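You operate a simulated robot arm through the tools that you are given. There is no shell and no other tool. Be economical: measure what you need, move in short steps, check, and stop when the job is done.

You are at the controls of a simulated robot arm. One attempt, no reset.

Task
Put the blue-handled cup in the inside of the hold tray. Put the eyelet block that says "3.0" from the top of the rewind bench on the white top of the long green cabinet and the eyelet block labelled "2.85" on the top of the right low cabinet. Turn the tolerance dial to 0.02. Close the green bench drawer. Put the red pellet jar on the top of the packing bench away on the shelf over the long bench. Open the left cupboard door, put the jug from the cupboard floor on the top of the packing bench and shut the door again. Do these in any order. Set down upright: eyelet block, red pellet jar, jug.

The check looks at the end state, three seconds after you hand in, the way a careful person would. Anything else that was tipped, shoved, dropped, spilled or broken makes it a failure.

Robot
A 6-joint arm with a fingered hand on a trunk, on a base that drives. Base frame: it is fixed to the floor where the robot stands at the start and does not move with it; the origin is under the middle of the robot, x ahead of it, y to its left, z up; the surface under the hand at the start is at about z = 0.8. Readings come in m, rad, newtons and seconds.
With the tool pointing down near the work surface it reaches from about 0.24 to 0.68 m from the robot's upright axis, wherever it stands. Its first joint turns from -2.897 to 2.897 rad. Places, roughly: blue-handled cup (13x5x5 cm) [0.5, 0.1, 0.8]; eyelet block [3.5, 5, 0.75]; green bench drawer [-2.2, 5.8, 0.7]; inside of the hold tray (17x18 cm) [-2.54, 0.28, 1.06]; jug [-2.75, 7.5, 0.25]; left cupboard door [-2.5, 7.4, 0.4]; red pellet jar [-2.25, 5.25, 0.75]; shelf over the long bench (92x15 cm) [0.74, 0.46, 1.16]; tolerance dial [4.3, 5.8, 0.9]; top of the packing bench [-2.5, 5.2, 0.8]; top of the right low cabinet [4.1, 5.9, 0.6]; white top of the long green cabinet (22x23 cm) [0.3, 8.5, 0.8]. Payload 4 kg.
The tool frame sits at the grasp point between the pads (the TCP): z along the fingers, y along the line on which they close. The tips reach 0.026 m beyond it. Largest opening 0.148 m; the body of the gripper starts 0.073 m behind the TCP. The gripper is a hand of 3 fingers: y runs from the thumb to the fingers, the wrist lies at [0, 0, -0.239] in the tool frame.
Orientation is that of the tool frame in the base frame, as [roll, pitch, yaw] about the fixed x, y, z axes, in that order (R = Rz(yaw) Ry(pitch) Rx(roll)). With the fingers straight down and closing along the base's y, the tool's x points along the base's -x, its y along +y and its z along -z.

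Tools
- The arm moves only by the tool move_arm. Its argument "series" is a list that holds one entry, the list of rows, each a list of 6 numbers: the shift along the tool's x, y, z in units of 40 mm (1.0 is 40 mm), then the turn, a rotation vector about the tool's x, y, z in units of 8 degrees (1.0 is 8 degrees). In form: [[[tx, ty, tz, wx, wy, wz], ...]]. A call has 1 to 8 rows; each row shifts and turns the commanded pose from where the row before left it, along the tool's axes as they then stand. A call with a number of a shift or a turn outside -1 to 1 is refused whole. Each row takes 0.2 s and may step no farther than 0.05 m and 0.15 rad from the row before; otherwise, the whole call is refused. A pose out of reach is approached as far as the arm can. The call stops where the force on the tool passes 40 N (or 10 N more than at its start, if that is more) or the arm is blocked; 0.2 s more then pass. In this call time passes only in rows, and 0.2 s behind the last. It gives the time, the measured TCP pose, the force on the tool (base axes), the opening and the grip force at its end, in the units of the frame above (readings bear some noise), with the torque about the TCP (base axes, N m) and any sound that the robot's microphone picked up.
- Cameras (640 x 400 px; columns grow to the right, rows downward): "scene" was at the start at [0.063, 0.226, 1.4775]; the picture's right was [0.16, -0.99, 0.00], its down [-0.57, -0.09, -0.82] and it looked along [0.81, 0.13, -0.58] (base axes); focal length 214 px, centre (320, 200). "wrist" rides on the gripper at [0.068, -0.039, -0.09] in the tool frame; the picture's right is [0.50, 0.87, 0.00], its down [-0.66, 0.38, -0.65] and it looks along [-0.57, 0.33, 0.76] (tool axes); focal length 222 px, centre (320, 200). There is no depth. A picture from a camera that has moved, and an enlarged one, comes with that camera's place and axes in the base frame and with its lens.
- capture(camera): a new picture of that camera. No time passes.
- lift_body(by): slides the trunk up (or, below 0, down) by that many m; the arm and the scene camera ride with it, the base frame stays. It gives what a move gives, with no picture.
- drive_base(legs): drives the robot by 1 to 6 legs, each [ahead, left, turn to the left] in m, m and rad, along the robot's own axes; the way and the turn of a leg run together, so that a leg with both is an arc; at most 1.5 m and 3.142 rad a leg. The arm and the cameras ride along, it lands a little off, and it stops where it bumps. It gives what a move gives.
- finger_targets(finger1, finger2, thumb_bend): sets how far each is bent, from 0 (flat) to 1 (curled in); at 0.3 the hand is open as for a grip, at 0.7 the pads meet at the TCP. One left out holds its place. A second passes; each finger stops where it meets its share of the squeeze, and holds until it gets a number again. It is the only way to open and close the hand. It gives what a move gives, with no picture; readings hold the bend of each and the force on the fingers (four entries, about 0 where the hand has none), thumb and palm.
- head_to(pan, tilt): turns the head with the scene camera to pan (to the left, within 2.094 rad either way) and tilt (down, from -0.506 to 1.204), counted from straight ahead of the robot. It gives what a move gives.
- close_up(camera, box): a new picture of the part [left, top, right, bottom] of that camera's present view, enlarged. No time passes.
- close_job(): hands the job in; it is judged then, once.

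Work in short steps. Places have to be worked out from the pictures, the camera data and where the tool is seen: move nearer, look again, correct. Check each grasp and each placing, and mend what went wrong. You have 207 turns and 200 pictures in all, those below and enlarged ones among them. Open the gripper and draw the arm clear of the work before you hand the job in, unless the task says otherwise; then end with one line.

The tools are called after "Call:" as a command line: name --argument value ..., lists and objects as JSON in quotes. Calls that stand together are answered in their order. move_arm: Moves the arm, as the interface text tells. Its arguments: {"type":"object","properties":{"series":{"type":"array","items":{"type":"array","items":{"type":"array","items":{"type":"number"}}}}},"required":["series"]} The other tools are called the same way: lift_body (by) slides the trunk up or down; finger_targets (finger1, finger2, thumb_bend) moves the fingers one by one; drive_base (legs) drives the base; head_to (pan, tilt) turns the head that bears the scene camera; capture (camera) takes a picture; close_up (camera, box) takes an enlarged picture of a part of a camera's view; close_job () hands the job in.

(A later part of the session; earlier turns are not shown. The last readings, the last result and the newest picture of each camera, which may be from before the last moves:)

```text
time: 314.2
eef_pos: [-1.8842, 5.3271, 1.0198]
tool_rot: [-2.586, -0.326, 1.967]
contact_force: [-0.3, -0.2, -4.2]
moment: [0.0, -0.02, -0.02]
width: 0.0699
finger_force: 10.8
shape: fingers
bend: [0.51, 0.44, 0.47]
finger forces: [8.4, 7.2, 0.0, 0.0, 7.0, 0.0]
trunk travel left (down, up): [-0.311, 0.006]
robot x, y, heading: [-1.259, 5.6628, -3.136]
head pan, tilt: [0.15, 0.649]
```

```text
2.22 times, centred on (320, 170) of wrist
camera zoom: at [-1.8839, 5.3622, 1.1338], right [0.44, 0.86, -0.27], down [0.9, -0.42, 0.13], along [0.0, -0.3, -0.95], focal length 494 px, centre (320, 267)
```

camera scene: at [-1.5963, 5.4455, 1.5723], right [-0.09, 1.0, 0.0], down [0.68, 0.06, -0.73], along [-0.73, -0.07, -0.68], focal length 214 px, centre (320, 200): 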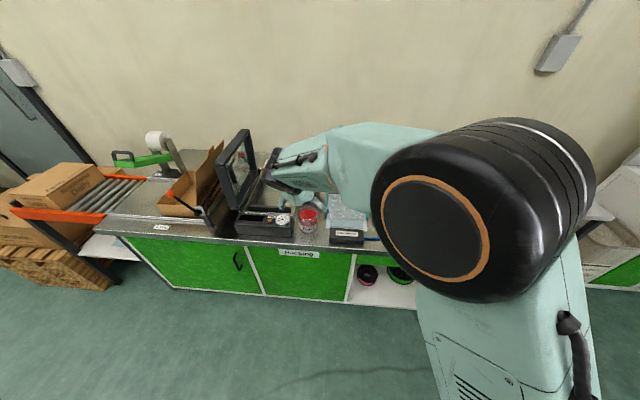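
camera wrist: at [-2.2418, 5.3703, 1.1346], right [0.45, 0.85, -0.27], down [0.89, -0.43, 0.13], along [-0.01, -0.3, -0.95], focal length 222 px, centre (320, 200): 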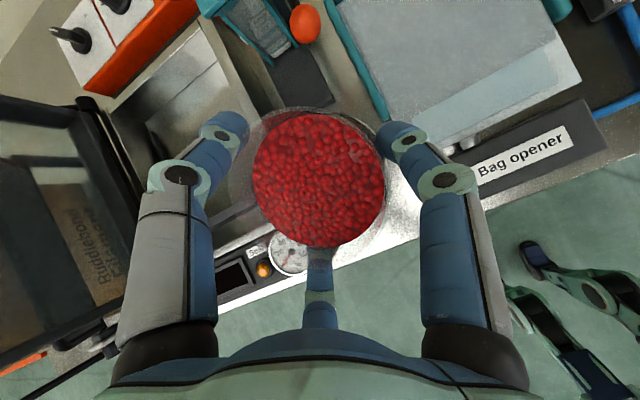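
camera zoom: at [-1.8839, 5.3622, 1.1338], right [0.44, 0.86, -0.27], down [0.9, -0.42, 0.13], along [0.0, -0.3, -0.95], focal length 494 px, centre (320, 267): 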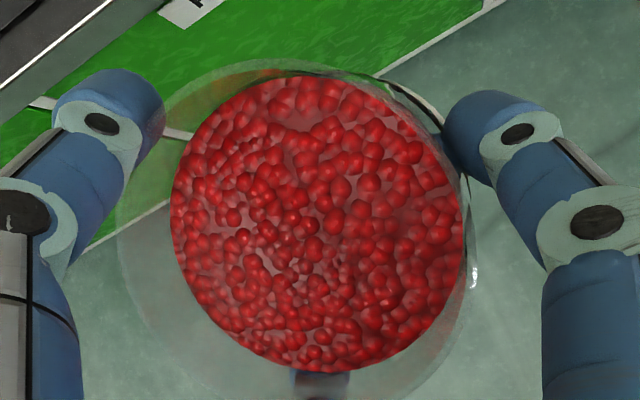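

Tilt is only about 5–7°, with the bottom leaning toward +y. I'm correcting it with a small hand rotation, then heading for the long bench.

Call:
move_arm --series '[[[0, 0, 0, 0.28, -0.48, 0.41]]]'

Call:
close_up --camera "scene" --box '[270, 200, 350, 250]'

```text
time: 314.6
eef_pos: [-1.8843, 5.3283, 1.0196]
tool_rot: [-2.544, -0.241, 1.959]
contact_force: [-0.7, 0.0, -2.4]
moment: [-0.02, -0.05, -0.01]
width: 0.07
finger_force: 11.3
shape: fingers
bend: [0.51, 0.44, 0.47]
finger forces: [8.5, 7.0, 0.1, 0.0, 6.9, 0.0]
trunk travel left (down, up): [-0.311, 0.006]
robot x, y, heading: [-1.2602, 5.6593, -3.134]
head pan, tilt: [0.15, 0.649]
```

```text
8.00 times, centred on (310, 225) of scene
camera zoom: at [-1.3119, 5.441, 1.5809], right [-0.15, 0.99, 0.0], down [0.6, 0.09, -0.8], along [-0.79, -0.12, -0.6], focal length 1716 px, centre (400, 0)
```

zoom: 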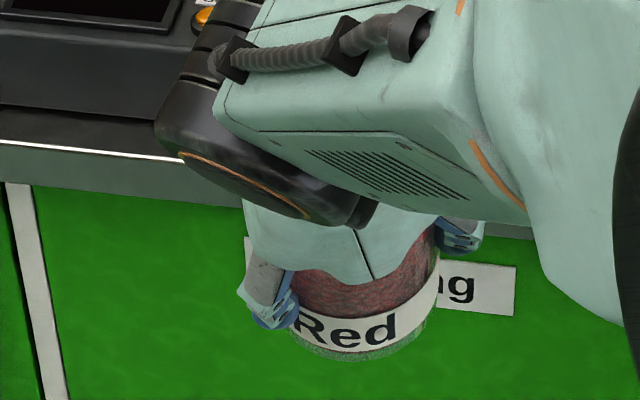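

The jar looks upright. I'm driving back toward the long bench.

Call:
drive_base --legs '[[-0.1, 1.5, 0], [0, 1.5, 0], [0, 1.4, 0]]'

Call:
drive_base --legs '[[0, 0, -3.1]]'

Call:
head_to --pan 0 --tilt 0.45

Call:
capture --camera "scene"

```text
refused: leg 1 is longer than a leg can be; nothing moved
```

```text
time: 322.2
eef_pos: [-0.6655, 6.0511, 1.0194]
tool_rot: [-2.545, -0.239, -1.09]
contact_force: [-0.1, 0.0, -2.8]
moment: [0.0, 0.06, -0.02]
width: 0.0697
finger_force: 10.3
shape: fingers
bend: [0.51, 0.45, 0.47]
finger forces: [7.2, 6.5, 0.1, 0.0, 6.2, 0.0]
trunk travel left (down, up): [-0.311, 0.006]
robot x, y, heading: [-1.2574, 5.6613, 0.099]
head pan, tilt: [0.15, 0.649]
```

```text
time: 322.9
eef_pos: [-0.6675, 6.0515, 1.0203]
tool_rot: [-2.546, -0.242, -1.092]
contact_force: [-0.7, 0.6, -3.0]
moment: [-0.03, 0.06, 0.02]
width: 0.0694
finger_force: 10.0
shape: fingers
bend: [0.51, 0.45, 0.47]
finger forces: [7.4, 6.6, 0.0, 0.1, 6.2, 0.0]
trunk travel left (down, up): [-0.311, 0.006]
robot x, y, heading: [-1.2577, 5.6597, 0.097]
head pan, tilt: [0.0, 0.45]
```

```text
72 pictures are left
camera scene: at [-1.218, 5.8788, 1.5986], right [0.1, -1.0, 0.0], down [-0.43, -0.04, -0.9], along [0.9, 0.09, -0.44], focal length 214 px, centre (320, 200)
```

scene: 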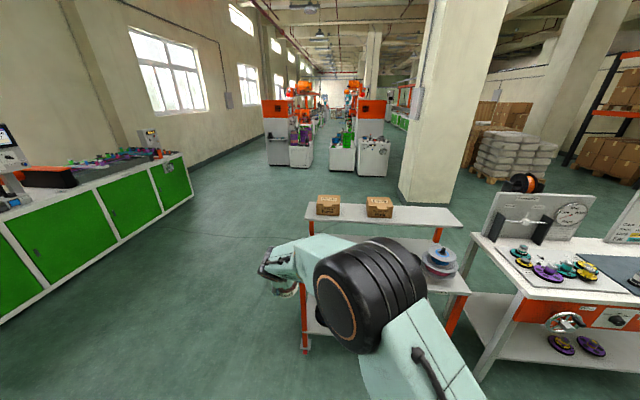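

The drive leg was refused for length, so only the turn happened, harmlessly. I'm driving right (-y) in shorter legs with a bit of backing for margin.

Call:
drive_base --legs '[[-0.15, 0, -0.097], [0, -1.45, 0], [0, -1.45, 0], [0, -1.45, 0]]'

Call:
capture --camera "scene"

Call:
capture --camera "wrist"

```text
time: 362.4
eef_pos: [-0.5471, 1.6174, 1.0199]
tool_rot: [-2.543, -0.24, -1.102]
contact_force: [0.1, -1.2, -3.6]
moment: [0.0, 0.05, 0.01]
width: 0.0692
finger_force: 10.5
shape: fingers
bend: [0.51, 0.45, 0.47]
finger forces: [7.3, 6.5, 0.0, 0.0, 6.0, 0.0]
trunk travel left (down, up): [-0.311, 0.006]
robot x, y, heading: [-1.1434, 1.2333, 0.088]
head pan, tilt: [0.0, 0.45]
```

```text
71 pictures are left
camera scene: at [-1.1, 1.4508, 1.5986], right [0.09, -1.0, 0.0], down [-0.43, -0.04, -0.9], along [0.9, 0.08, -0.44], focal length 214 px, centre (320, 200)
```

scene: 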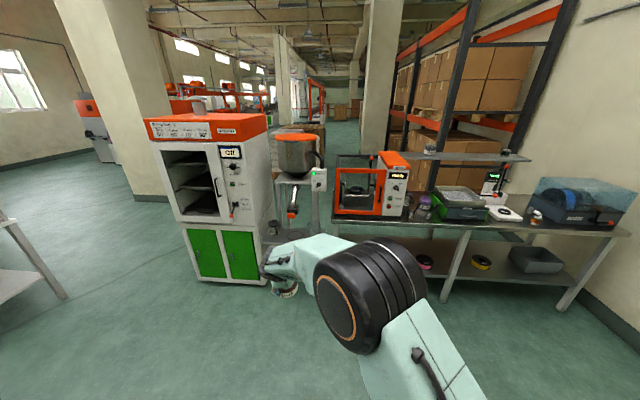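

```text
70 pictures are left
camera wrist: at [-0.5444, 1.5709, 1.1294], right [-0.37, -0.86, -0.35], down [-0.93, 0.33, 0.16], along [-0.02, 0.39, -0.92], focal length 222 px, centre (320, 200)
```

wrist: 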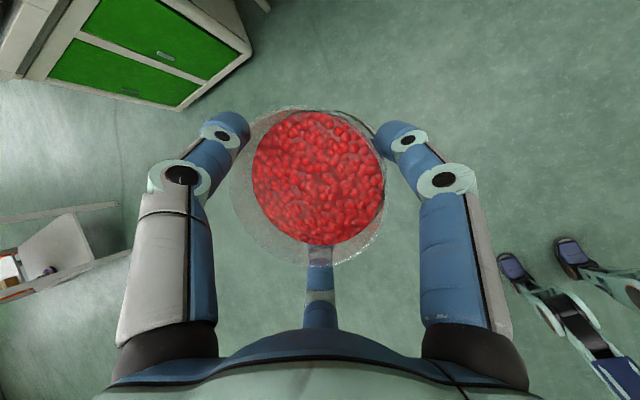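

The jar is still firmly held. Here in free space I'll raise it to shelf height and centre it in front of the robot to test the reach.

Call:
move_arm --series '[[[0.875, -0.325, -0.54, 0, 0, 0], [0.875, -0.325, -0.54, 0, 0, 0], [0.875, -0.325, -0.54, 0, 0, 0], [0.875, -0.325, -0.54, 0, 0, 0], [0.875, -0.325, -0.54, 0, 0, 0], [0.875, -0.325, -0.54, 0, 0, 0], [0.875, -0.325, -0.54, 0, 0, 0], [0.875, -0.325, -0.54, 0, 0, 0]]]'

Call:
drive_base --legs '[[0, -0.75, -0.088], [0.55, 0, 0]]'

Call:
head_to --pan -0.2 --tilt 0.3

Call:
capture --camera "scene"

Call:
capture --camera "wrist"

```text
time: 364.1
eef_pos: [-0.5189, 1.4722, 1.2414]
tool_rot: [-2.532, -0.257, -1.135]
contact_force: [0.3, -0.5, -3.5]
moment: [-0.02, 0.03, 0.01]
width: 0.0691
finger_force: 10.4
shape: fingers
bend: [0.51, 0.45, 0.47]
finger forces: [7.3, 6.8, 0.0, 0.0, 6.3, 0.0]
out of reach, approached as far as the arm can: row 6, 7, 8
trunk travel left (down, up): [-0.311, 0.006]
robot x, y, heading: [-1.1409, 1.2331, 0.092]
head pan, tilt: [0.0, 0.45]
```

```text
time: 373.9
eef_pos: [0.0627, 0.6636, 1.2408]
tool_rot: [-2.529, -0.258, -1.219]
contact_force: [0.6, -0.1, -3.5]
moment: [-0.02, 0.08, 0.02]
width: 0.0693
finger_force: 10.0
shape: fingers
bend: [0.51, 0.45, 0.47]
finger forces: [7.3, 6.8, 0.0, 0.1, 6.2, 0.1]
trunk travel left (down, up): [-0.311, 0.006]
robot x, y, heading: [-0.5831, 0.4721, 0.009]
head pan, tilt: [0.0, 0.45]
```

```text
time: 374.6
eef_pos: [0.0618, 0.6625, 1.2409]
tool_rot: [-2.531, -0.259, -1.216]
contact_force: [-0.2, -0.5, -2.6]
moment: [0.0, 0.05, -0.01]
width: 0.0692
finger_force: 9.8
shape: fingers
bend: [0.51, 0.45, 0.47]
finger forces: [7.3, 6.8, 0.0, 0.0, 6.2, 0.0]
trunk travel left (down, up): [-0.311, 0.006]
robot x, y, heading: [-0.581, 0.4767, 0.007]
head pan, tilt: [-0.201, 0.3]
```

```text
69 pictures are left
camera scene: at [-0.5209, 0.6724, 1.6125], right [-0.19, -0.98, 0.0], down [-0.29, 0.06, -0.96], along [0.94, -0.19, -0.3], focal length 214 px, centre (320, 200)
```

scene: 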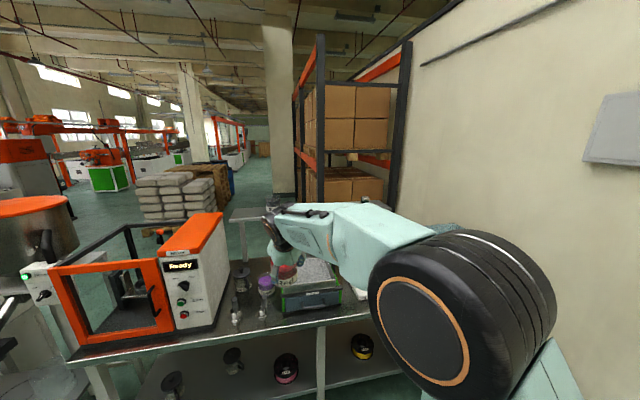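

```text
68 pictures are left
camera wrist: at [0.057, 0.6174, 1.3511], right [-0.45, -0.82, -0.35], down [-0.89, 0.43, 0.14], along [0.04, 0.38, -0.92], focal length 222 px, centre (320, 200)
```

wrist: 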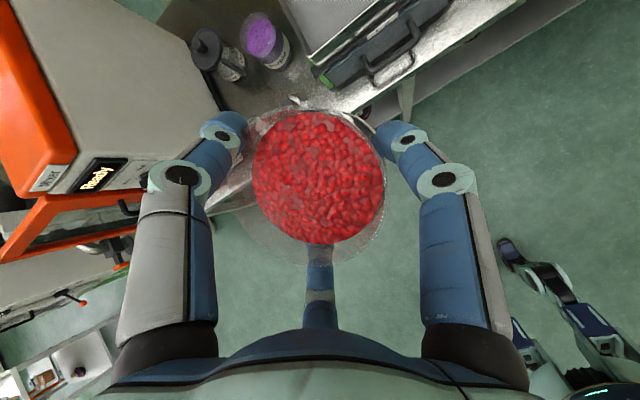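

Reach seems limited in this wrist posture. I'm testing a small straight-forward extension to see what's possible.

Call:
move_arm --series '[[[0.4, -0.86, 0.41, 0, 0, 0], [0.4, -0.86, 0.41, 0, 0, 0]]]'

```text
time: 375.2
eef_pos: [0.1162, 0.687, 1.2371]
tool_rot: [-2.519, -0.267, -1.24]
contact_force: [0.1, 0.3, -3.4]
moment: [-0.01, 0.09, -0.03]
width: 0.0696
finger_force: 10.3
shape: fingers
bend: [0.51, 0.45, 0.47]
finger forces: [7.3, 6.6, 0.0, 0.0, 6.3, 0.1]
out of reach, approached as far as the arm can: row 1, 2
trunk travel left (down, up): [-0.311, 0.006]
robot x, y, heading: [-0.5811, 0.4764, 0.005]
head pan, tilt: [-0.201, 0.3]
```

That works: about 0.70 m ahead is reachable with the arm going further left. Now I'm testing raising to z≈1.28 for shelf clearance.

Call:
move_arm --series '[[[0.15, -0.31, -0.45, 0, 0, 0], [0.15, -0.31, -0.45, 0, 0, 0]]]'

Call:
lift_body --by 0.006

Call:
capture --camera "scene"

```text
time: 375.8
eef_pos: [0.0933, 0.7049, 1.2715]
tool_rot: [-2.525, -0.261, -1.228]
contact_force: [-0.6, 0.7, -2.9]
moment: [0.0, 0.1, -0.03]
width: 0.0691
finger_force: 10.0
shape: fingers
bend: [0.51, 0.45, 0.47]
finger forces: [7.3, 6.6, 0.0, 0.0, 6.1, 0.1]
out of reach, approached as far as the arm can: row 1, 2
trunk travel left (down, up): [-0.311, 0.006]
robot x, y, heading: [-0.5804, 0.4804, 0.005]
head pan, tilt: [-0.201, 0.3]
```

```text
time: 376.4
eef_pos: [0.0942, 0.7066, 1.2776]
tool_rot: [-2.526, -0.259, -1.224]
contact_force: [0.5, -0.1, -2.6]
moment: [-0.01, 0.08, 0.02]
width: 0.0691
finger_force: 10.2
shape: fingers
bend: [0.51, 0.45, 0.47]
finger forces: [7.3, 6.6, 0.0, 0.0, 6.0, 0.0]
trunk travel left (down, up): [-0.317, 0.0]
robot x, y, heading: [-0.5742, 0.4764, 0.001]
head pan, tilt: [-0.201, 0.3]
```

```text
67 pictures are left
camera scene: at [-0.5208, 0.6723, 1.6177], right [-0.19, -0.98, 0.0], down [-0.29, 0.06, -0.95], along [0.94, -0.19, -0.3], focal length 214 px, centre (320, 200)
```

scene: 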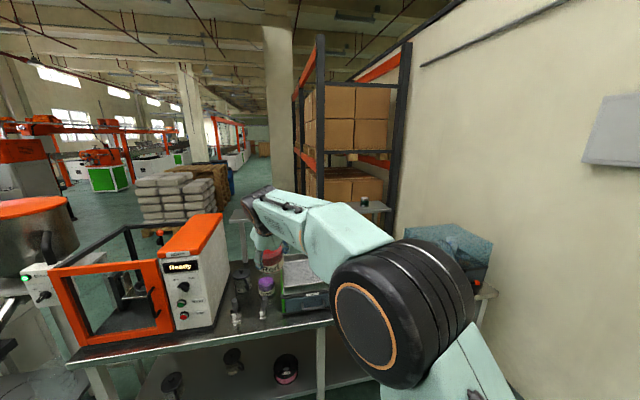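

At z≈1.28 the reach is 0.67 m ahead. That suffices with the robot at x≈0.03. I'm driving up to the bench.

Call:
drive_base --legs '[[0.1, -0.22, 0], [0.42, 0, 0]]'

Call:
head_to --pan 0.1 --tilt 0.45

Call:
capture --camera "scene"

Call:
capture --camera "wrist"

```text
time: 381.1
eef_pos: [0.6193, 0.488, 1.2785]
tool_rot: [-2.527, -0.26, -1.224]
contact_force: [0.6, 0.7, -2.6]
moment: [-0.02, 0.06, 0.0]
width: 0.0691
finger_force: 9.8
shape: fingers
bend: [0.51, 0.45, 0.47]
finger forces: [7.2, 6.6, 0.0, 0.0, 6.1, 0.0]
trunk travel left (down, up): [-0.317, 0.0]
robot x, y, heading: [-0.0542, 0.2579, 0.008]
head pan, tilt: [-0.201, 0.3]
```

```text
time: 381.9
eef_pos: [0.6192, 0.4882, 1.2778]
tool_rot: [-2.526, -0.261, -1.224]
contact_force: [-0.3, 1.1, -3.0]
moment: [-0.01, 0.07, 0.04]
width: 0.0692
finger_force: 10.1
shape: fingers
bend: [0.51, 0.45, 0.47]
finger forces: [7.2, 6.6, 0.0, 0.0, 6.0, 0.0]
trunk travel left (down, up): [-0.317, 0.0]
robot x, y, heading: [-0.0533, 0.2591, 0.005]
head pan, tilt: [0.099, 0.45]
```

```text
66 pictures are left
camera scene: at [0.0048, 0.4816, 1.6037], right [0.1, -0.99, 0.0], down [-0.43, -0.05, -0.9], along [0.9, 0.09, -0.44], focal length 214 px, centre (320, 200)
```

scene: 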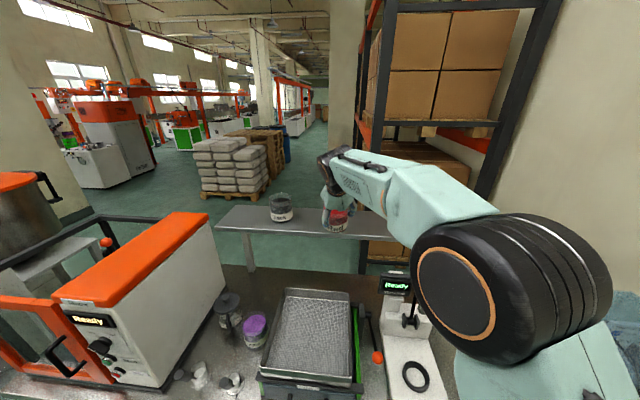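

```text
65 pictures are left
camera wrist: at [0.6137, 0.4424, 1.3886], right [-0.46, -0.82, -0.35], down [-0.89, 0.44, 0.14], along [0.04, 0.38, -0.93], focal length 222 px, centre (320, 200)
```

wrist: 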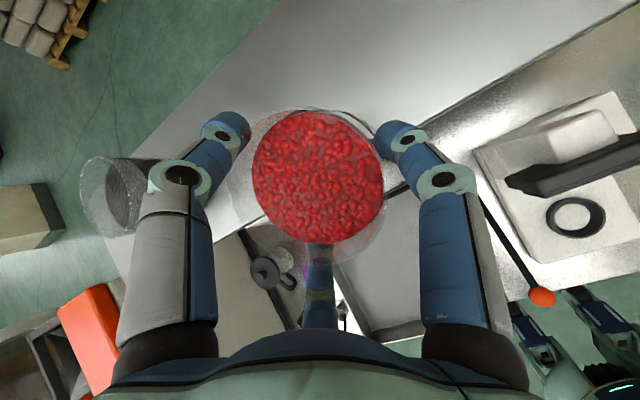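

The shelf top spans x≈0.65–0.82 and there's free room at y≈0.49. I'm driving 6 cm closer.

Call:
drive_base --legs '[[0.06, 0, 0]]'

Call:
move_arm --series '[[[0.2, -0.55, 0.5, 0, 0, 0], [0.2, -0.4, 0.6, 0, 0, 0]]]'

Call:
close_up --camera "scene" --box '[200, 140, 440, 290]'

Call:
capture --camera "wrist"

```text
time: 382.9
eef_pos: [0.677, 0.4895, 1.2772]
tool_rot: [-2.528, -0.26, -1.223]
contact_force: [-0.1, -0.2, -2.5]
moment: [0.0, 0.06, 0.02]
width: 0.0688
finger_force: 10.0
shape: fingers
bend: [0.51, 0.45, 0.47]
finger forces: [7.2, 6.5, 0.0, 0.0, 5.9, 0.0]
trunk travel left (down, up): [-0.317, 0.0]
robot x, y, heading: [0.0058, 0.2602, 0.008]
head pan, tilt: [0.099, 0.45]
```

```text
time: 383.5
eef_pos: [0.7152, 0.5063, 1.256]
tool_rot: [-2.522, -0.262, -1.235]
contact_force: [0.5, -0.7, -2.9]
moment: [0.01, 0.07, 0.0]
width: 0.0688
finger_force: 9.8
shape: fingers
bend: [0.51, 0.45, 0.47]
finger forces: [7.2, 6.5, 0.0, 0.0, 6.0, 0.0]
out of reach, approached as far as the arm can: row 1, 2
trunk travel left (down, up): [-0.317, 0.0]
robot x, y, heading: [0.0023, 0.2593, 0.006]
head pan, tilt: [0.099, 0.45]
```

```text
2.67 times, centred on (320, 215) of scene
camera zoom: at [0.0647, 0.4823, 1.6036], right [0.11, -0.99, 0.0], down [-0.43, -0.05, -0.9], along [0.89, 0.09, -0.44], focal length 572 px, centre (320, 160)
```

zoom: 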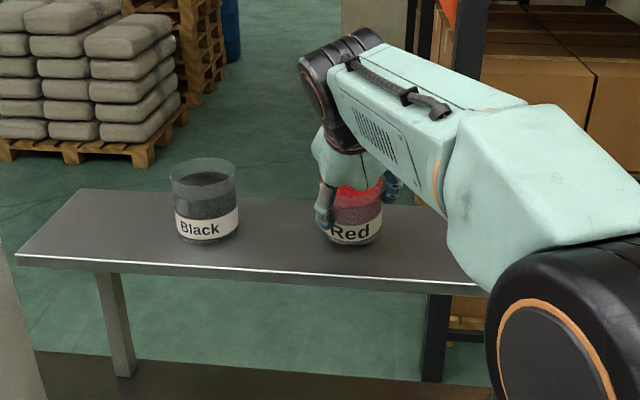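

```text
63 pictures are left
camera wrist: at [0.7094, 0.4591, 1.3669], right [-0.46, -0.81, -0.36], down [-0.88, 0.45, 0.13], along [0.05, 0.38, -0.93], focal length 222 px, centre (320, 200)
```

wrist: 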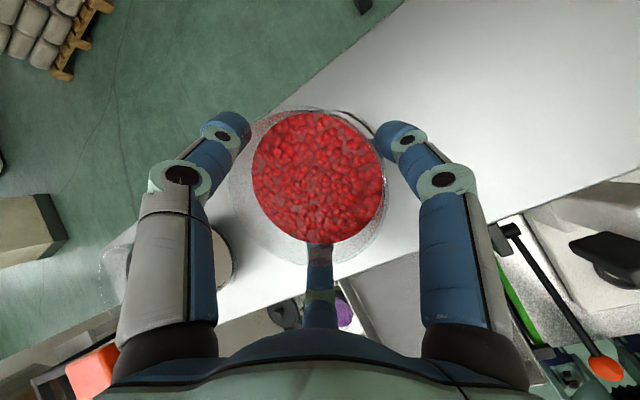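

The red jar looks upright, about 2 cm above the shelf. I'm lowering in small steps.

Call:
move_arm --series '[[[-0.03, 0.05, 0.12, 0, 0, 0], [-0.03, 0.05, 0.12, 0, 0, 0], [-0.03, 0.05, 0.12, 0, 0, 0]]]'

```text
time: 384.3
eef_pos: [0.7171, 0.5057, 1.2438]
tool_rot: [-2.517, -0.262, -1.231]
contact_force: [3.9, 1.9, 19.6]
moment: [0.21, 0.17, -0.04]
width: 0.0725
finger_force: 16.6
shape: fingers
bend: [0.51, 0.46, 0.43]
finger forces: [7.3, 8.9, 0.0, 0.1, 16.0, 0.0]
trunk travel left (down, up): [-0.317, 0.0]
robot x, y, heading: [0.007, 0.2605, 0.008]
head pan, tilt: [0.099, 0.45]
```

Contact. I'm easing up 2–3 mm to relieve the push before releasing.

Call:
move_arm --series '[[[0.02, -0.03, -0.06, 0, 0, 0]]]'

Call:
close_up --camera "scene" --box '[260, 180, 380, 260]'

```text
time: 384.7
eef_pos: [0.7168, 0.5039, 1.2442]
tool_rot: [-2.521, -0.26, -1.228]
contact_force: [5.3, 1.9, 18.2]
moment: [0.25, -0.07, -0.04]
width: 0.0725
finger_force: 15.7
shape: fingers
bend: [0.52, 0.46, 0.43]
finger forces: [6.7, 8.1, 0.1, 0.0, 16.4, 0.0]
trunk travel left (down, up): [-0.317, 0.0]
robot x, y, heading: [0.0032, 0.2611, 0.009]
head pan, tilt: [0.099, 0.45]
```

```text
5.00 times, centred on (320, 220) of scene
camera zoom: at [0.0621, 0.4818, 1.6038], right [0.11, -0.99, 0.0], down [-0.43, -0.05, -0.9], along [0.9, 0.1, -0.43], focal length 1072 px, centre (320, 100)
```

zoom: 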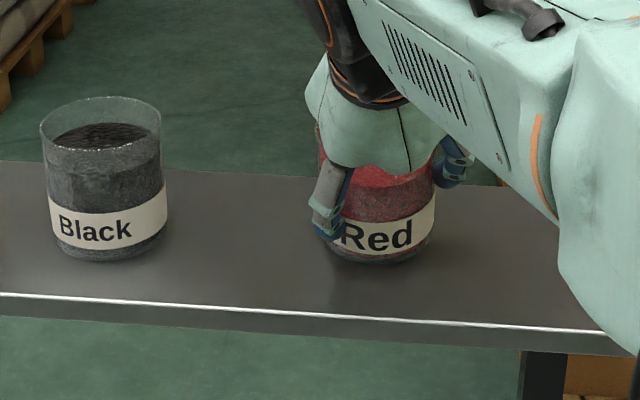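

The jar stands on the shelf like its black neighbour. I'm releasing the thumb first, then the fingers.

Call:
finger_targets --finger1 0.49 --finger2 0.43 --thumb_bend 0.4

Call:
finger_targets --finger1 0.38 --finger2 0.38 --thumb_bend 0.36

Call:
capture --camera "wrist"

Call:
close_up --camera "scene" --box '[260, 180, 380, 260]'

```text
time: 385.7
eef_pos: [0.7153, 0.5052, 1.2425]
tool_rot: [-2.525, -0.263, -1.229]
contact_force: [-1.2, 0.2, -1.2]
moment: [-0.02, 0.01, 0.0]
width: 0.0806
finger_force: 0.4
shape: fingers
bend: [0.49, 0.42, 0.4]
finger forces: [0.2, 0.8, 0.0, 0.0, 0.1, 0.0]
trunk travel left (down, up): [-0.317, 0.0]
robot x, y, heading: [0.0021, 0.2611, 0.008]
head pan, tilt: [0.099, 0.45]
```

```text
time: 386.7
eef_pos: [0.7172, 0.5045, 1.2438]
tool_rot: [-2.524, -0.263, -1.228]
contact_force: [0.0, 0.3, -0.1]
moment: [0.01, 0.01, -0.01]
width: 0.1044
finger_force: 0.1
shape: fingers
bend: [0.38, 0.38, 0.36]
finger forces: [0.0, 0.1, 0.0, 0.1, 0.0, 0.0]
trunk travel left (down, up): [-0.317, 0.0]
robot x, y, heading: [0.0056, 0.2582, 0.007]
head pan, tilt: [0.099, 0.45]
```

```text
61 pictures are left
camera wrist: at [0.7108, 0.4583, 1.3535], right [-0.46, -0.81, -0.36], down [-0.89, 0.44, 0.13], along [0.05, 0.38, -0.93], focal length 222 px, centre (320, 200)
```

wrist: 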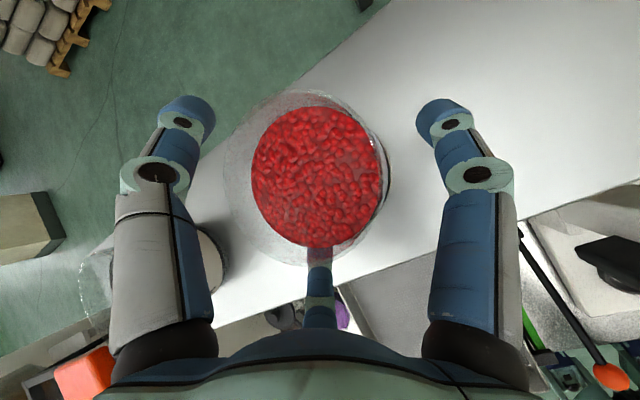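

```text
5.00 times, centred on (320, 220) of scene
camera zoom: at [0.0631, 0.4819, 1.6037], right [0.11, -0.99, 0.0], down [-0.43, -0.05, -0.9], along [0.9, 0.09, -0.44], focal length 1072 px, centre (320, 100)
```

zoom: 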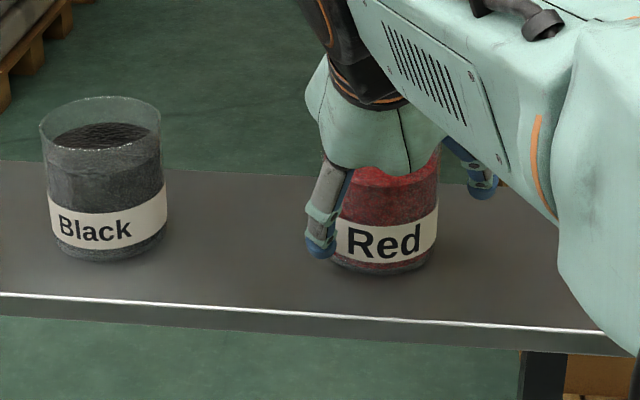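

Released and upright. I'm withdrawing back along the tool axis.

Call:
move_arm --series '[[[0, 0, -0.4, 0, 0, 0], [0, 0, -0.6, 0, 0, 0], [0, 0, -0.8, 0, 0, 0], [0, 0, -0.8, 0, 0, 0]]]'

Call:
close_up --camera "scene" --box '[240, 150, 400, 250]'

```text
time: 387.7
eef_pos: [0.6532, 0.5052, 1.3245]
tool_rot: [-2.526, -0.26, -1.224]
contact_force: [0.6, 0.5, -0.1]
moment: [0.05, 0.04, -0.02]
width: 0.1043
finger_force: 0.1
shape: fingers
bend: [0.38, 0.38, 0.36]
finger forces: [0.1, 0.0, 0.0, 0.1, 0.0, 0.0]
trunk travel left (down, up): [-0.317, 0.0]
robot x, y, heading: [0.0028, 0.2587, 0.01]
head pan, tilt: [0.099, 0.45]
```

```text
4.00 times, centred on (320, 200) of scene
camera zoom: at [0.0623, 0.4817, 1.6037], right [0.11, -0.99, 0.0], down [-0.43, -0.05, -0.9], along [0.9, 0.1, -0.43], focal length 858 px, centre (320, 200)
```

zoom: 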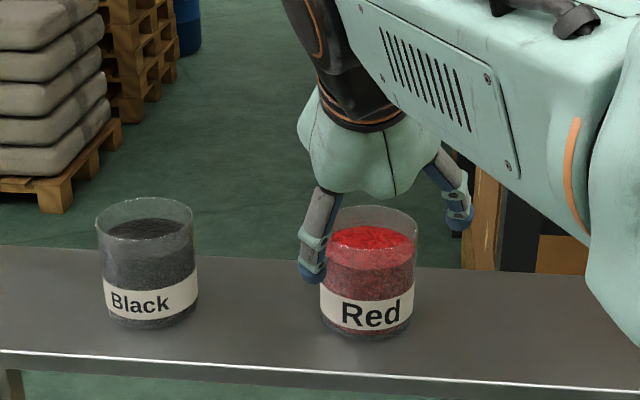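

The jar stands upright on the shelf. Next come the eyelet blocks: I back off, turn north and drive up the aisle.

Call:
drive_base --legs '[[-0.95, 0, 0], [0, 0, 1.56], [1.5, 0, 0], [1.5, 0, 0], [1.5, 0, 0], [1.5, 0, 0]]'

Call:
head_to --pan -0.9 --tilt 0.3

Call:
capture --camera "scene"

```text
time: 424.6
eef_pos: [-0.7784, 6.914, 1.3242]
tool_rot: [-2.525, -0.258, 0.243]
contact_force: [-0.5, -0.3, 0.0]
moment: [0.0, 0.05, 0.02]
width: 0.1044
finger_force: 0.0
shape: fingers
bend: [0.38, 0.38, 0.36]
finger forces: [0.0, 0.0, 0.0, 0.0, 0.0, 0.0]
trunk travel left (down, up): [-0.317, 0.0]
robot x, y, heading: [-0.6016, 6.2415, 1.471]
head pan, tilt: [0.099, 0.45]
```

```text
time: 425.9
eef_pos: [-0.7772, 6.9147, 1.3244]
tool_rot: [-2.525, -0.261, 0.244]
contact_force: [0.0, 0.1, 0.2]
moment: [-0.03, 0.01, 0.0]
width: 0.1043
finger_force: 0.0
shape: fingers
bend: [0.38, 0.38, 0.36]
finger forces: [0.0, 0.0, 0.0, 0.0, 0.0, 0.1]
trunk travel left (down, up): [-0.317, 0.0]
robot x, y, heading: [-0.6028, 6.2427, 1.472]
head pan, tilt: [-0.901, 0.3]
```

```text
58 pictures are left
camera scene: at [-0.736, 6.2837, 1.6176], right [0.54, -0.84, 0.0], down [-0.25, -0.16, -0.96], along [0.8, 0.52, -0.3], focal length 214 px, centre (320, 200)
```

scene: 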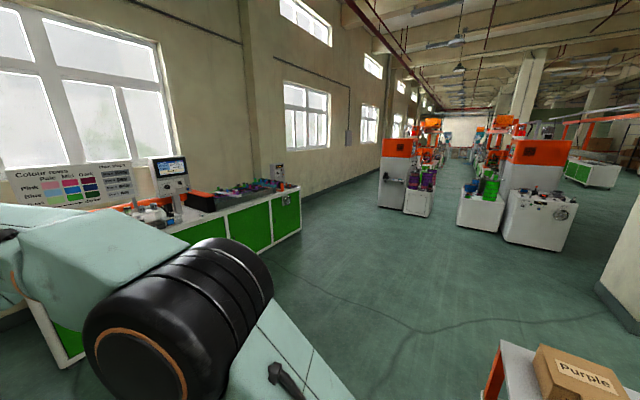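

The east side is open floor, and the rewind bench and low cabinets are near x≈3.3–4.3. I'm driving clear of the cart, then east.

Call:
drive_base --legs '[[0.65, 0, 0], [0, 0, -1.52], [1.4, 0, 0], [1.2, 0, 0]]'

Call:
head_to --pan -0.3 --tilt 0.35

Call:
capture --camera "scene"

```text
time: 445.3
eef_pos: [2.6985, 7.0808, 1.3255]
tool_rot: [-2.526, -0.26, -1.242]
contact_force: [0.1, 0.3, -0.1]
moment: [0.01, -0.04, -0.02]
width: 0.1043
finger_force: 0.1
shape: fingers
bend: [0.38, 0.38, 0.36]
finger forces: [0.0, 0.1, 0.1, 0.0, 0.0, 0.1]
trunk travel left (down, up): [-0.317, 0.0]
robot x, y, heading: [2.046, 6.8496, -0.009]
head pan, tilt: [-0.901, 0.3]
```

```text
time: 446.3
eef_pos: [2.6975, 7.0818, 1.3252]
tool_rot: [-2.526, -0.261, -1.242]
contact_force: [0.8, 0.3, 1.2]
moment: [-0.01, 0.02, -0.03]
width: 0.1041
finger_force: 0.0
shape: fingers
bend: [0.38, 0.38, 0.36]
finger forces: [0.0, 0.0, 0.1, 0.1, 0.0, 0.0]
trunk travel left (down, up): [-0.317, 0.0]
robot x, y, heading: [2.0411, 6.8466, -0.014]
head pan, tilt: [-0.3, 0.351]
```

```text
57 pictures are left
camera scene: at [2.1034, 7.0339, 1.6129], right [-0.31, -0.95, 0.0], down [-0.33, 0.11, -0.94], along [0.89, -0.29, -0.34], focal length 214 px, centre (320, 200)
```

scene: 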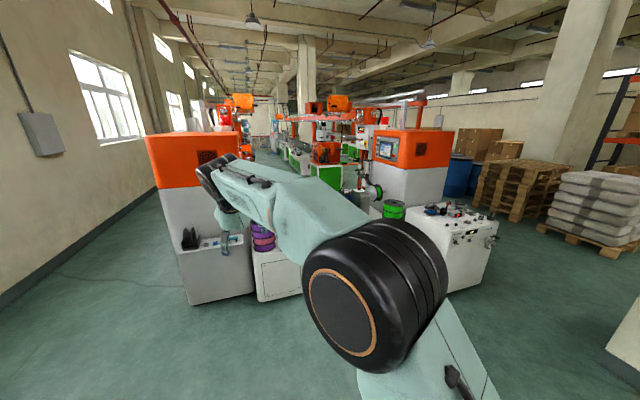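

I'm moving in front of the rewind bench for a clear look at the blocks.

Call:
drive_base --legs '[[0.35, -1.35, 0.014]]'

Call:
head_to --pan -0.1 --tilt 0.4

Call:
capture --camera "scene"

```text
time: 458.3
eef_pos: [3.0247, 5.7053, 1.324]
tool_rot: [-2.525, -0.259, -1.267]
contact_force: [-0.7, 0.3, -0.4]
moment: [0.0, -0.01, 0.02]
width: 0.1041
finger_force: 0.0
shape: fingers
bend: [0.38, 0.38, 0.36]
finger forces: [0.1, 0.1, 0.0, 0.1, 0.0, 0.0]
trunk travel left (down, up): [-0.317, 0.0]
robot x, y, heading: [2.3654, 5.4927, -0.037]
head pan, tilt: [-0.3, 0.351]
```

```text
time: 459.1
eef_pos: [3.0255, 5.7051, 1.3241]
tool_rot: [-2.525, -0.26, -1.268]
contact_force: [-0.1, -0.3, -0.4]
moment: [0.0, 0.03, 0.01]
width: 0.1044
finger_force: 0.1
shape: fingers
bend: [0.38, 0.38, 0.36]
finger forces: [0.0, 0.0, 0.0, 0.1, 0.1, 0.1]
trunk travel left (down, up): [-0.317, 0.0]
robot x, y, heading: [2.3615, 5.4881, -0.037]
head pan, tilt: [-0.099, 0.4]
```

```text
56 pictures are left
camera scene: at [2.4328, 5.6909, 1.6084], right [-0.14, -0.99, 0.0], down [-0.39, 0.05, -0.92], along [0.91, -0.13, -0.39], focal length 214 px, centre (320, 200)
```

scene: 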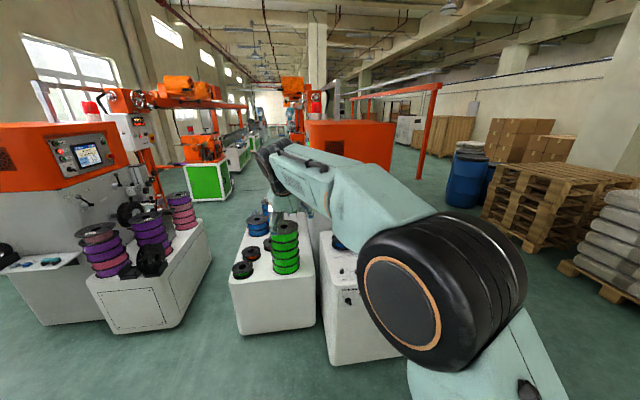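

The arm blocks the right half, so I'll move further right to place the rewind bench on the left side of the view.

Call:
drive_base --legs '[[0.1, -0.75, 0.037]]'

Call:
head_to --pan 0.15 --tilt 0.6

Call:
capture --camera "scene"

```text
time: 463.2
eef_pos: [3.0626, 5.3123, 1.3244]
tool_rot: [-2.525, -0.26, -1.254]
contact_force: [0.4, 0.4, 0.8]
moment: [0.0, -0.01, 0.01]
width: 0.1044
finger_force: 0.0
shape: fingers
bend: [0.38, 0.38, 0.36]
finger forces: [0.1, 0.0, 0.0, 0.0, 0.1, 0.1]
trunk travel left (down, up): [-0.317, 0.0]
robot x, y, heading: [2.4087, 5.0873, -0.02]
head pan, tilt: [-0.099, 0.4]
stopped in leg 1: the robot was blocked; the commanded pose is now the measured one
```

```text
time: 463.9
eef_pos: [3.0618, 5.313, 1.3244]
tool_rot: [-2.527, -0.262, -1.253]
contact_force: [-0.1, 0.7, 0.2]
moment: [0.0, -0.02, 0.03]
width: 0.1045
finger_force: 0.0
shape: fingers
bend: [0.38, 0.38, 0.36]
finger forces: [0.1, 0.1, 0.0, 0.0, 0.0, 0.1]
trunk travel left (down, up): [-0.317, 0.0]
robot x, y, heading: [2.4057, 5.0867, -0.019]
head pan, tilt: [0.15, 0.6]
```

```text
55 pictures are left
camera scene: at [2.4665, 5.3123, 1.5902], right [0.13, -0.99, 0.0], down [-0.56, -0.07, -0.83], along [0.82, 0.1, -0.56], focal length 214 px, centre (320, 200)
```

scene: 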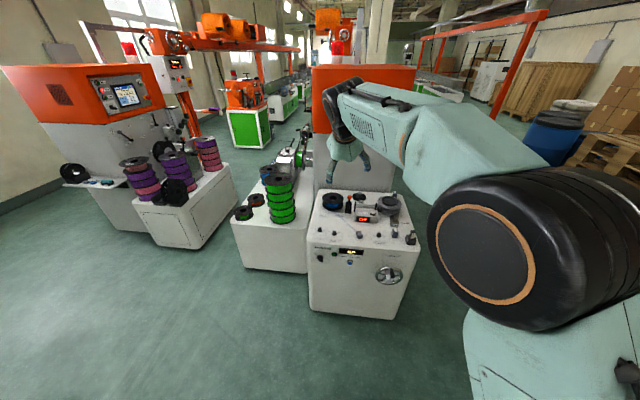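

The robot bumped something fixed on its right (the column by the earlier view). The rewind bench is now visible, so I'm zooming in.

Call:
close_up --camera "scene" --box '[290, 170, 430, 270]'

Call:
close_up --camera "scene" --box '[220, 110, 380, 230]'

```text
4.00 times, centred on (360, 220) of scene
camera zoom: at [2.4665, 5.3123, 1.5902], right [0.13, -0.99, 0.0], down [-0.56, -0.07, -0.83], along [0.82, 0.1, -0.56], focal length 858 px, centre (160, 120)
```

zoom: 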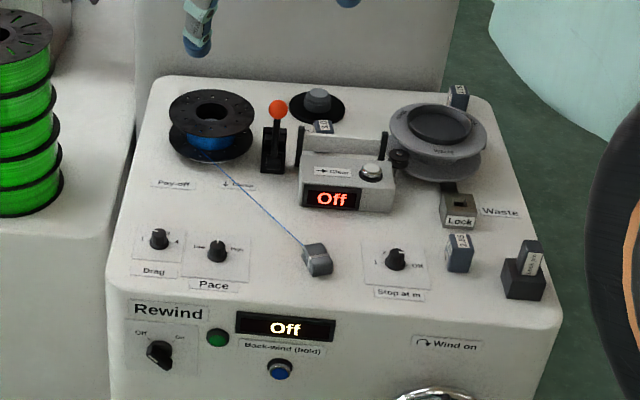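

```text
3.33 times, centred on (300, 170) of scene
camera zoom: at [2.4665, 5.3123, 1.5902], right [0.13, -0.99, 0.0], down [-0.56, -0.07, -0.83], along [0.82, 0.1, -0.56], focal length 715 px, centre (387, 300)
```

zoom: 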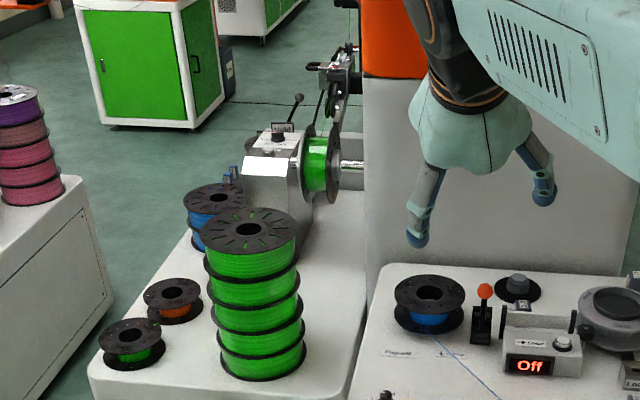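

Call:
close_up --camera "scene" --box '[395, 185, 429, 245]'

Call:
close_up --camera "scene" --box '[350, 190, 380, 245]'

```text
6.67 times, centred on (412, 215) of scene
camera zoom: at [2.4665, 5.3123, 1.5902], right [0.13, -0.99, 0.0], down [-0.56, -0.07, -0.83], along [0.82, 0.1, -0.56], focal length 1430 px, centre (-293, 100)
```

zoom: 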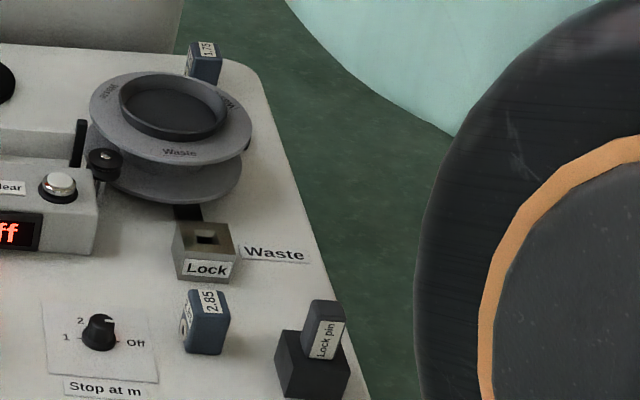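

```text
7.27 times, centred on (365, 218) of scene
camera zoom: at [2.4665, 5.3123, 1.5902], right [0.13, -0.99, 0.0], down [-0.56, -0.07, -0.83], along [0.82, 0.1, -0.56], focal length 1560 px, centre (-7, 73)
```

zoom: 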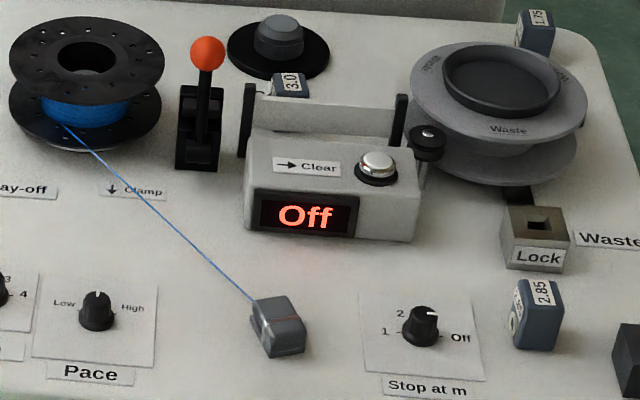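

Block "2.85" is at about (3.415, 4.996), and block "3.0" is behind the "Off" unit at about (3.685, 5.183). I'm lowering the trunk and setting the tool straight down, thumb forward.

Call:
lift_body --by -0.25

Call:
move_arm --series '[[[0, 0, 0, 0, 0, 0.9375], [0, 0, 0, 0, 0, 0.9375], [0, 0, 0, 0, 0, 0.9375], [0, 0, 0, 0, 0, 0.9375], [0, 0, 0, -0.95, 0, 0], [0, 0, 0, -0.95, 0, 0], [0, 0, 0, -0.95, 0, 0], [0, 0, 0, -0.95, 0, 0]]]'

Call:
move_arm --series '[[[0, 0, 0, -0.95, 0, 0]]]'

Call:
drive_base --legs '[[0, 0.08, 0.02], [0.25, 0, 0]]'

Call:
capture --camera "wrist"

```text
time: 466.5
eef_pos: [3.0621, 5.3132, 1.0749]
tool_rot: [-2.525, -0.261, -1.251]
contact_force: [0.1, 0.9, -0.5]
moment: [-0.01, 0.0, 0.02]
width: 0.1044
finger_force: 0.0
shape: fingers
bend: [0.38, 0.38, 0.36]
finger forces: [0.0, 0.1, 0.0, 0.1, 0.0, 0.0]
trunk travel left (down, up): [-0.067, 0.25]
robot x, y, heading: [2.4064, 5.0905, -0.024]
head pan, tilt: [0.15, 0.6]
```

```text
time: 468.3
eef_pos: [3.0056, 5.2959, 1.0403]
tool_rot: [-3.012, 0.056, -1.675]
contact_force: [-0.2, -0.3, -0.6]
moment: [0.02, -0.03, 0.01]
width: 0.1046
finger_force: 0.1
shape: fingers
bend: [0.38, 0.38, 0.36]
finger forces: [0.1, 0.0, 0.1, 0.0, 0.0, 0.1]
out of reach, approached as far as the arm can: row 6, 7, 8
trunk travel left (down, up): [-0.067, 0.25]
robot x, y, heading: [2.4072, 5.0852, -0.019]
head pan, tilt: [0.15, 0.6]
```

```text
time: 468.7
eef_pos: [2.9831, 5.2896, 1.0268]
tool_rot: [3.138, 0.056, -1.675]
contact_force: [0.9, 0.3, 0.0]
moment: [-0.01, 0.01, 0.0]
width: 0.1045
finger_force: 0.0
shape: fingers
bend: [0.38, 0.38, 0.36]
finger forces: [0.0, 0.0, 0.1, 0.1, 0.0, 0.0]
out of reach, approached as far as the arm can: row 1
trunk travel left (down, up): [-0.067, 0.25]
robot x, y, heading: [2.4089, 5.0881, -0.023]
head pan, tilt: [0.15, 0.6]
```

```text
time: 471.5
eef_pos: [3.2213, 5.3785, 1.0287]
tool_rot: [3.137, 0.056, -1.659]
contact_force: [0.7, 0.4, 1.1]
moment: [-0.03, -0.01, 0.03]
width: 0.1048
finger_force: 0.0
shape: fingers
bend: [0.38, 0.38, 0.36]
finger forces: [0.0, 0.1, 0.0, 0.0, 0.1, 0.0]
trunk travel left (down, up): [-0.067, 0.25]
robot x, y, heading: [2.6479, 5.1698, -0.004]
head pan, tilt: [0.15, 0.6]
```

```text
50 pictures are left
camera wrist: at [3.2538, 5.3017, 1.1142], right [-0.91, -0.42, -0.02], down [-0.32, 0.65, 0.69], along [-0.28, 0.63, -0.72], focal length 222 px, centre (320, 200)
```

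wrist: 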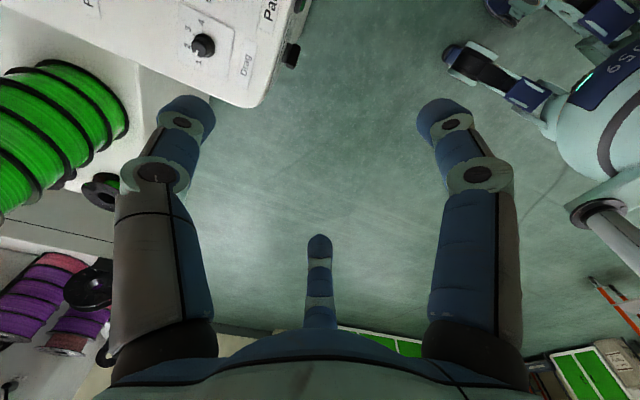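

The tool points down. I'm shifting the arm 0.3 m right so the robot can stay clear of the column, then driving forward.

Call:
move_arm --series '[[[0.95, 0, 0, 0, 0, 0], [0.95, 0, 0, 0, 0, 0], [0.95, 0, 0, 0, 0, 0], [0.95, 0, 0, 0, 0, 0], [0.95, 0, 0, 0, 0, 0], [0.95, 0, 0, 0, 0, 0], [0.95, 0, 0, 0, 0, 0], [0.95, 0, 0.3, 0, -0.4, 0]]]'

Call:
drive_base --legs '[[0.28, -0.04, 0]]'

Call:
capture --camera "wrist"

```text
time: 473.3
eef_pos: [3.2037, 5.1976, 1.0098]
tool_rot: [3.135, 0.097, -1.688]
contact_force: [-0.1, 0.4, 0.2]
moment: [-0.02, 0.02, 0.01]
width: 0.1045
finger_force: 0.1
shape: fingers
bend: [0.38, 0.38, 0.36]
finger forces: [0.0, 0.0, 0.0, 0.0, 0.0, 0.1]
out of reach, approached as far as the arm can: row 5, 6, 7, 8
trunk travel left (down, up): [-0.067, 0.25]
robot x, y, heading: [2.6519, 5.1703, -0.009]
head pan, tilt: [0.15, 0.6]
```

```text
time: 475.3
eef_pos: [3.4907, 5.1527, 1.0095]
tool_rot: [3.135, 0.098, -1.693]
contact_force: [0.0, -1.0, 0.5]
moment: [-0.01, 0.06, -0.03]
width: 0.1045
finger_force: 0.0
shape: fingers
bend: [0.38, 0.38, 0.36]
finger forces: [0.0, 0.0, 0.0, 0.1, 0.0, 0.0]
trunk travel left (down, up): [-0.067, 0.25]
robot x, y, heading: [2.931, 5.1258, -0.009]
head pan, tilt: [0.15, 0.6]
```

```text
49 pictures are left
camera wrist: at [3.5211, 5.0717, 1.0921], right [-0.92, -0.39, -0.04], down [-0.3, 0.63, 0.72], along [-0.25, 0.67, -0.7], focal length 222 px, centre (320, 200)
```

wrist: 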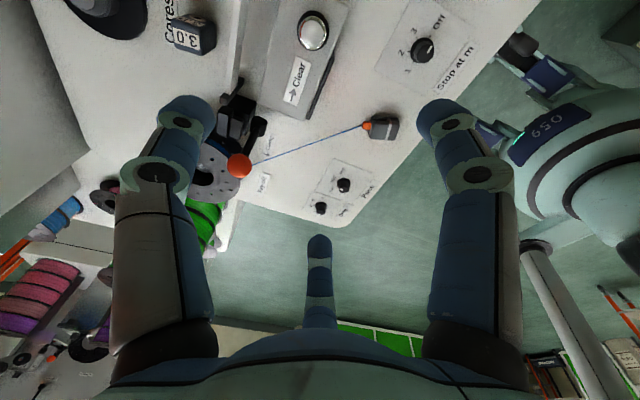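

The wrist view shows block "3.0" at about (3.66, 5.19). I'll fetch "2.85" first: shifting right and back a little.

Call:
drive_base --legs '[[-0.06, -0.155, 0]]'

Call:
capture --camera "wrist"

```text
time: 477.3
eef_pos: [3.4275, 4.9944, 1.0094]
tool_rot: [3.135, 0.1, -1.698]
contact_force: [0.8, -0.6, -0.1]
moment: [0.0, -0.01, 0.0]
width: 0.1044
finger_force: 0.0
shape: fingers
bend: [0.38, 0.38, 0.36]
finger forces: [0.0, 0.1, 0.0, 0.0, 0.1, 0.0]
trunk travel left (down, up): [-0.067, 0.25]
robot x, y, heading: [2.8707, 4.9738, -0.02]
head pan, tilt: [0.15, 0.6]
```

```text
48 pictures are left
camera wrist: at [3.457, 4.9133, 1.0924], right [-0.92, -0.38, -0.04], down [-0.3, 0.63, 0.72], along [-0.25, 0.67, -0.7], focal length 222 px, centre (320, 200)
```

wrist: 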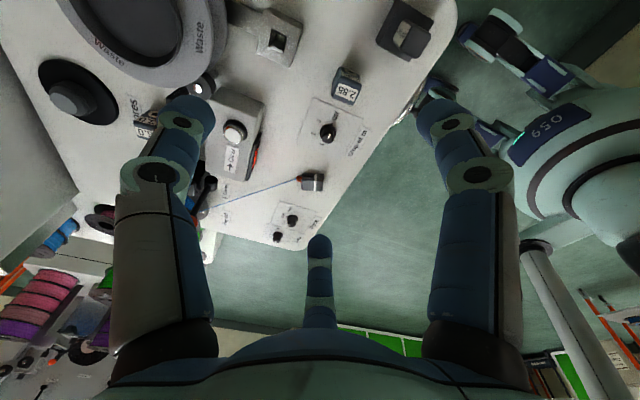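

Triangulated: "2.85" centre at (3.393, 5.008, 0.770). I'm pre-closing the fingers for the tight spacing, levelling the tool, and descending to a hover above it.

Call:
finger_targets --finger1 0.52 --finger2 0.52 --thumb_bend 0.52

Call:
move_arm --series '[[[0, 0, 0, 0, 0.72, 0], [-0.06, 0.24, 0.94, 0, 0, 0], [-0.06, 0.24, 0.94, 0, 0, 0], [-0.06, 0.24, 0.94, 0, 0, 0], [-0.06, 0.24, 0.94, 0, 0, 0]]]'

Call:
capture --camera "wrist"

```text
time: 478.3
eef_pos: [3.4274, 4.9953, 1.0093]
tool_rot: [3.134, 0.098, -1.699]
contact_force: [-0.6, -0.1, -0.1]
moment: [-0.01, 0.02, 0.01]
width: 0.0562
finger_force: 0.0
shape: fingers
bend: [0.52, 0.52, 0.52]
finger forces: [0.1, 0.0, 0.0, 0.0, 0.0, 0.0]
trunk travel left (down, up): [-0.067, 0.25]
robot x, y, heading: [2.8702, 4.9716, -0.017]
head pan, tilt: [0.15, 0.6]
```

```text
time: 479.5
eef_pos: [3.3905, 5.0108, 0.8596]
tool_rot: [3.136, -0.004, -1.697]
contact_force: [-0.2, 0.5, -1.1]
moment: [0.02, 0.01, -0.03]
width: 0.056
finger_force: 0.0
shape: fingers
bend: [0.52, 0.52, 0.52]
finger forces: [0.1, 0.0, 0.1, 0.0, 0.1, 0.1]
trunk travel left (down, up): [-0.067, 0.25]
robot x, y, heading: [2.8725, 4.9662, -0.018]
head pan, tilt: [0.15, 0.6]
```

```text
47 pictures are left
camera wrist: at [3.421, 4.9391, 0.9493], right [-0.92, -0.39, 0.01], down [-0.29, 0.7, 0.65], along [-0.26, 0.6, -0.76], focal length 222 px, centre (320, 200)
```

wrist: 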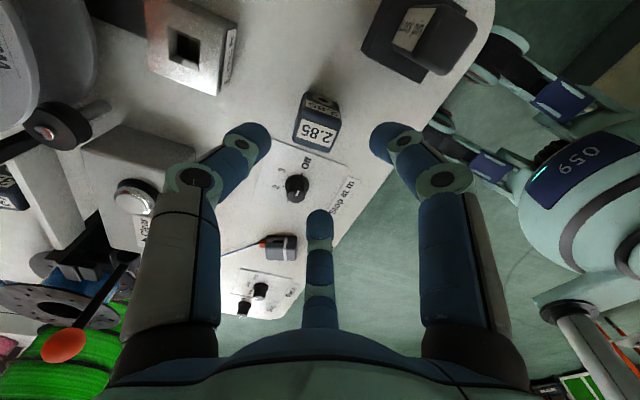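

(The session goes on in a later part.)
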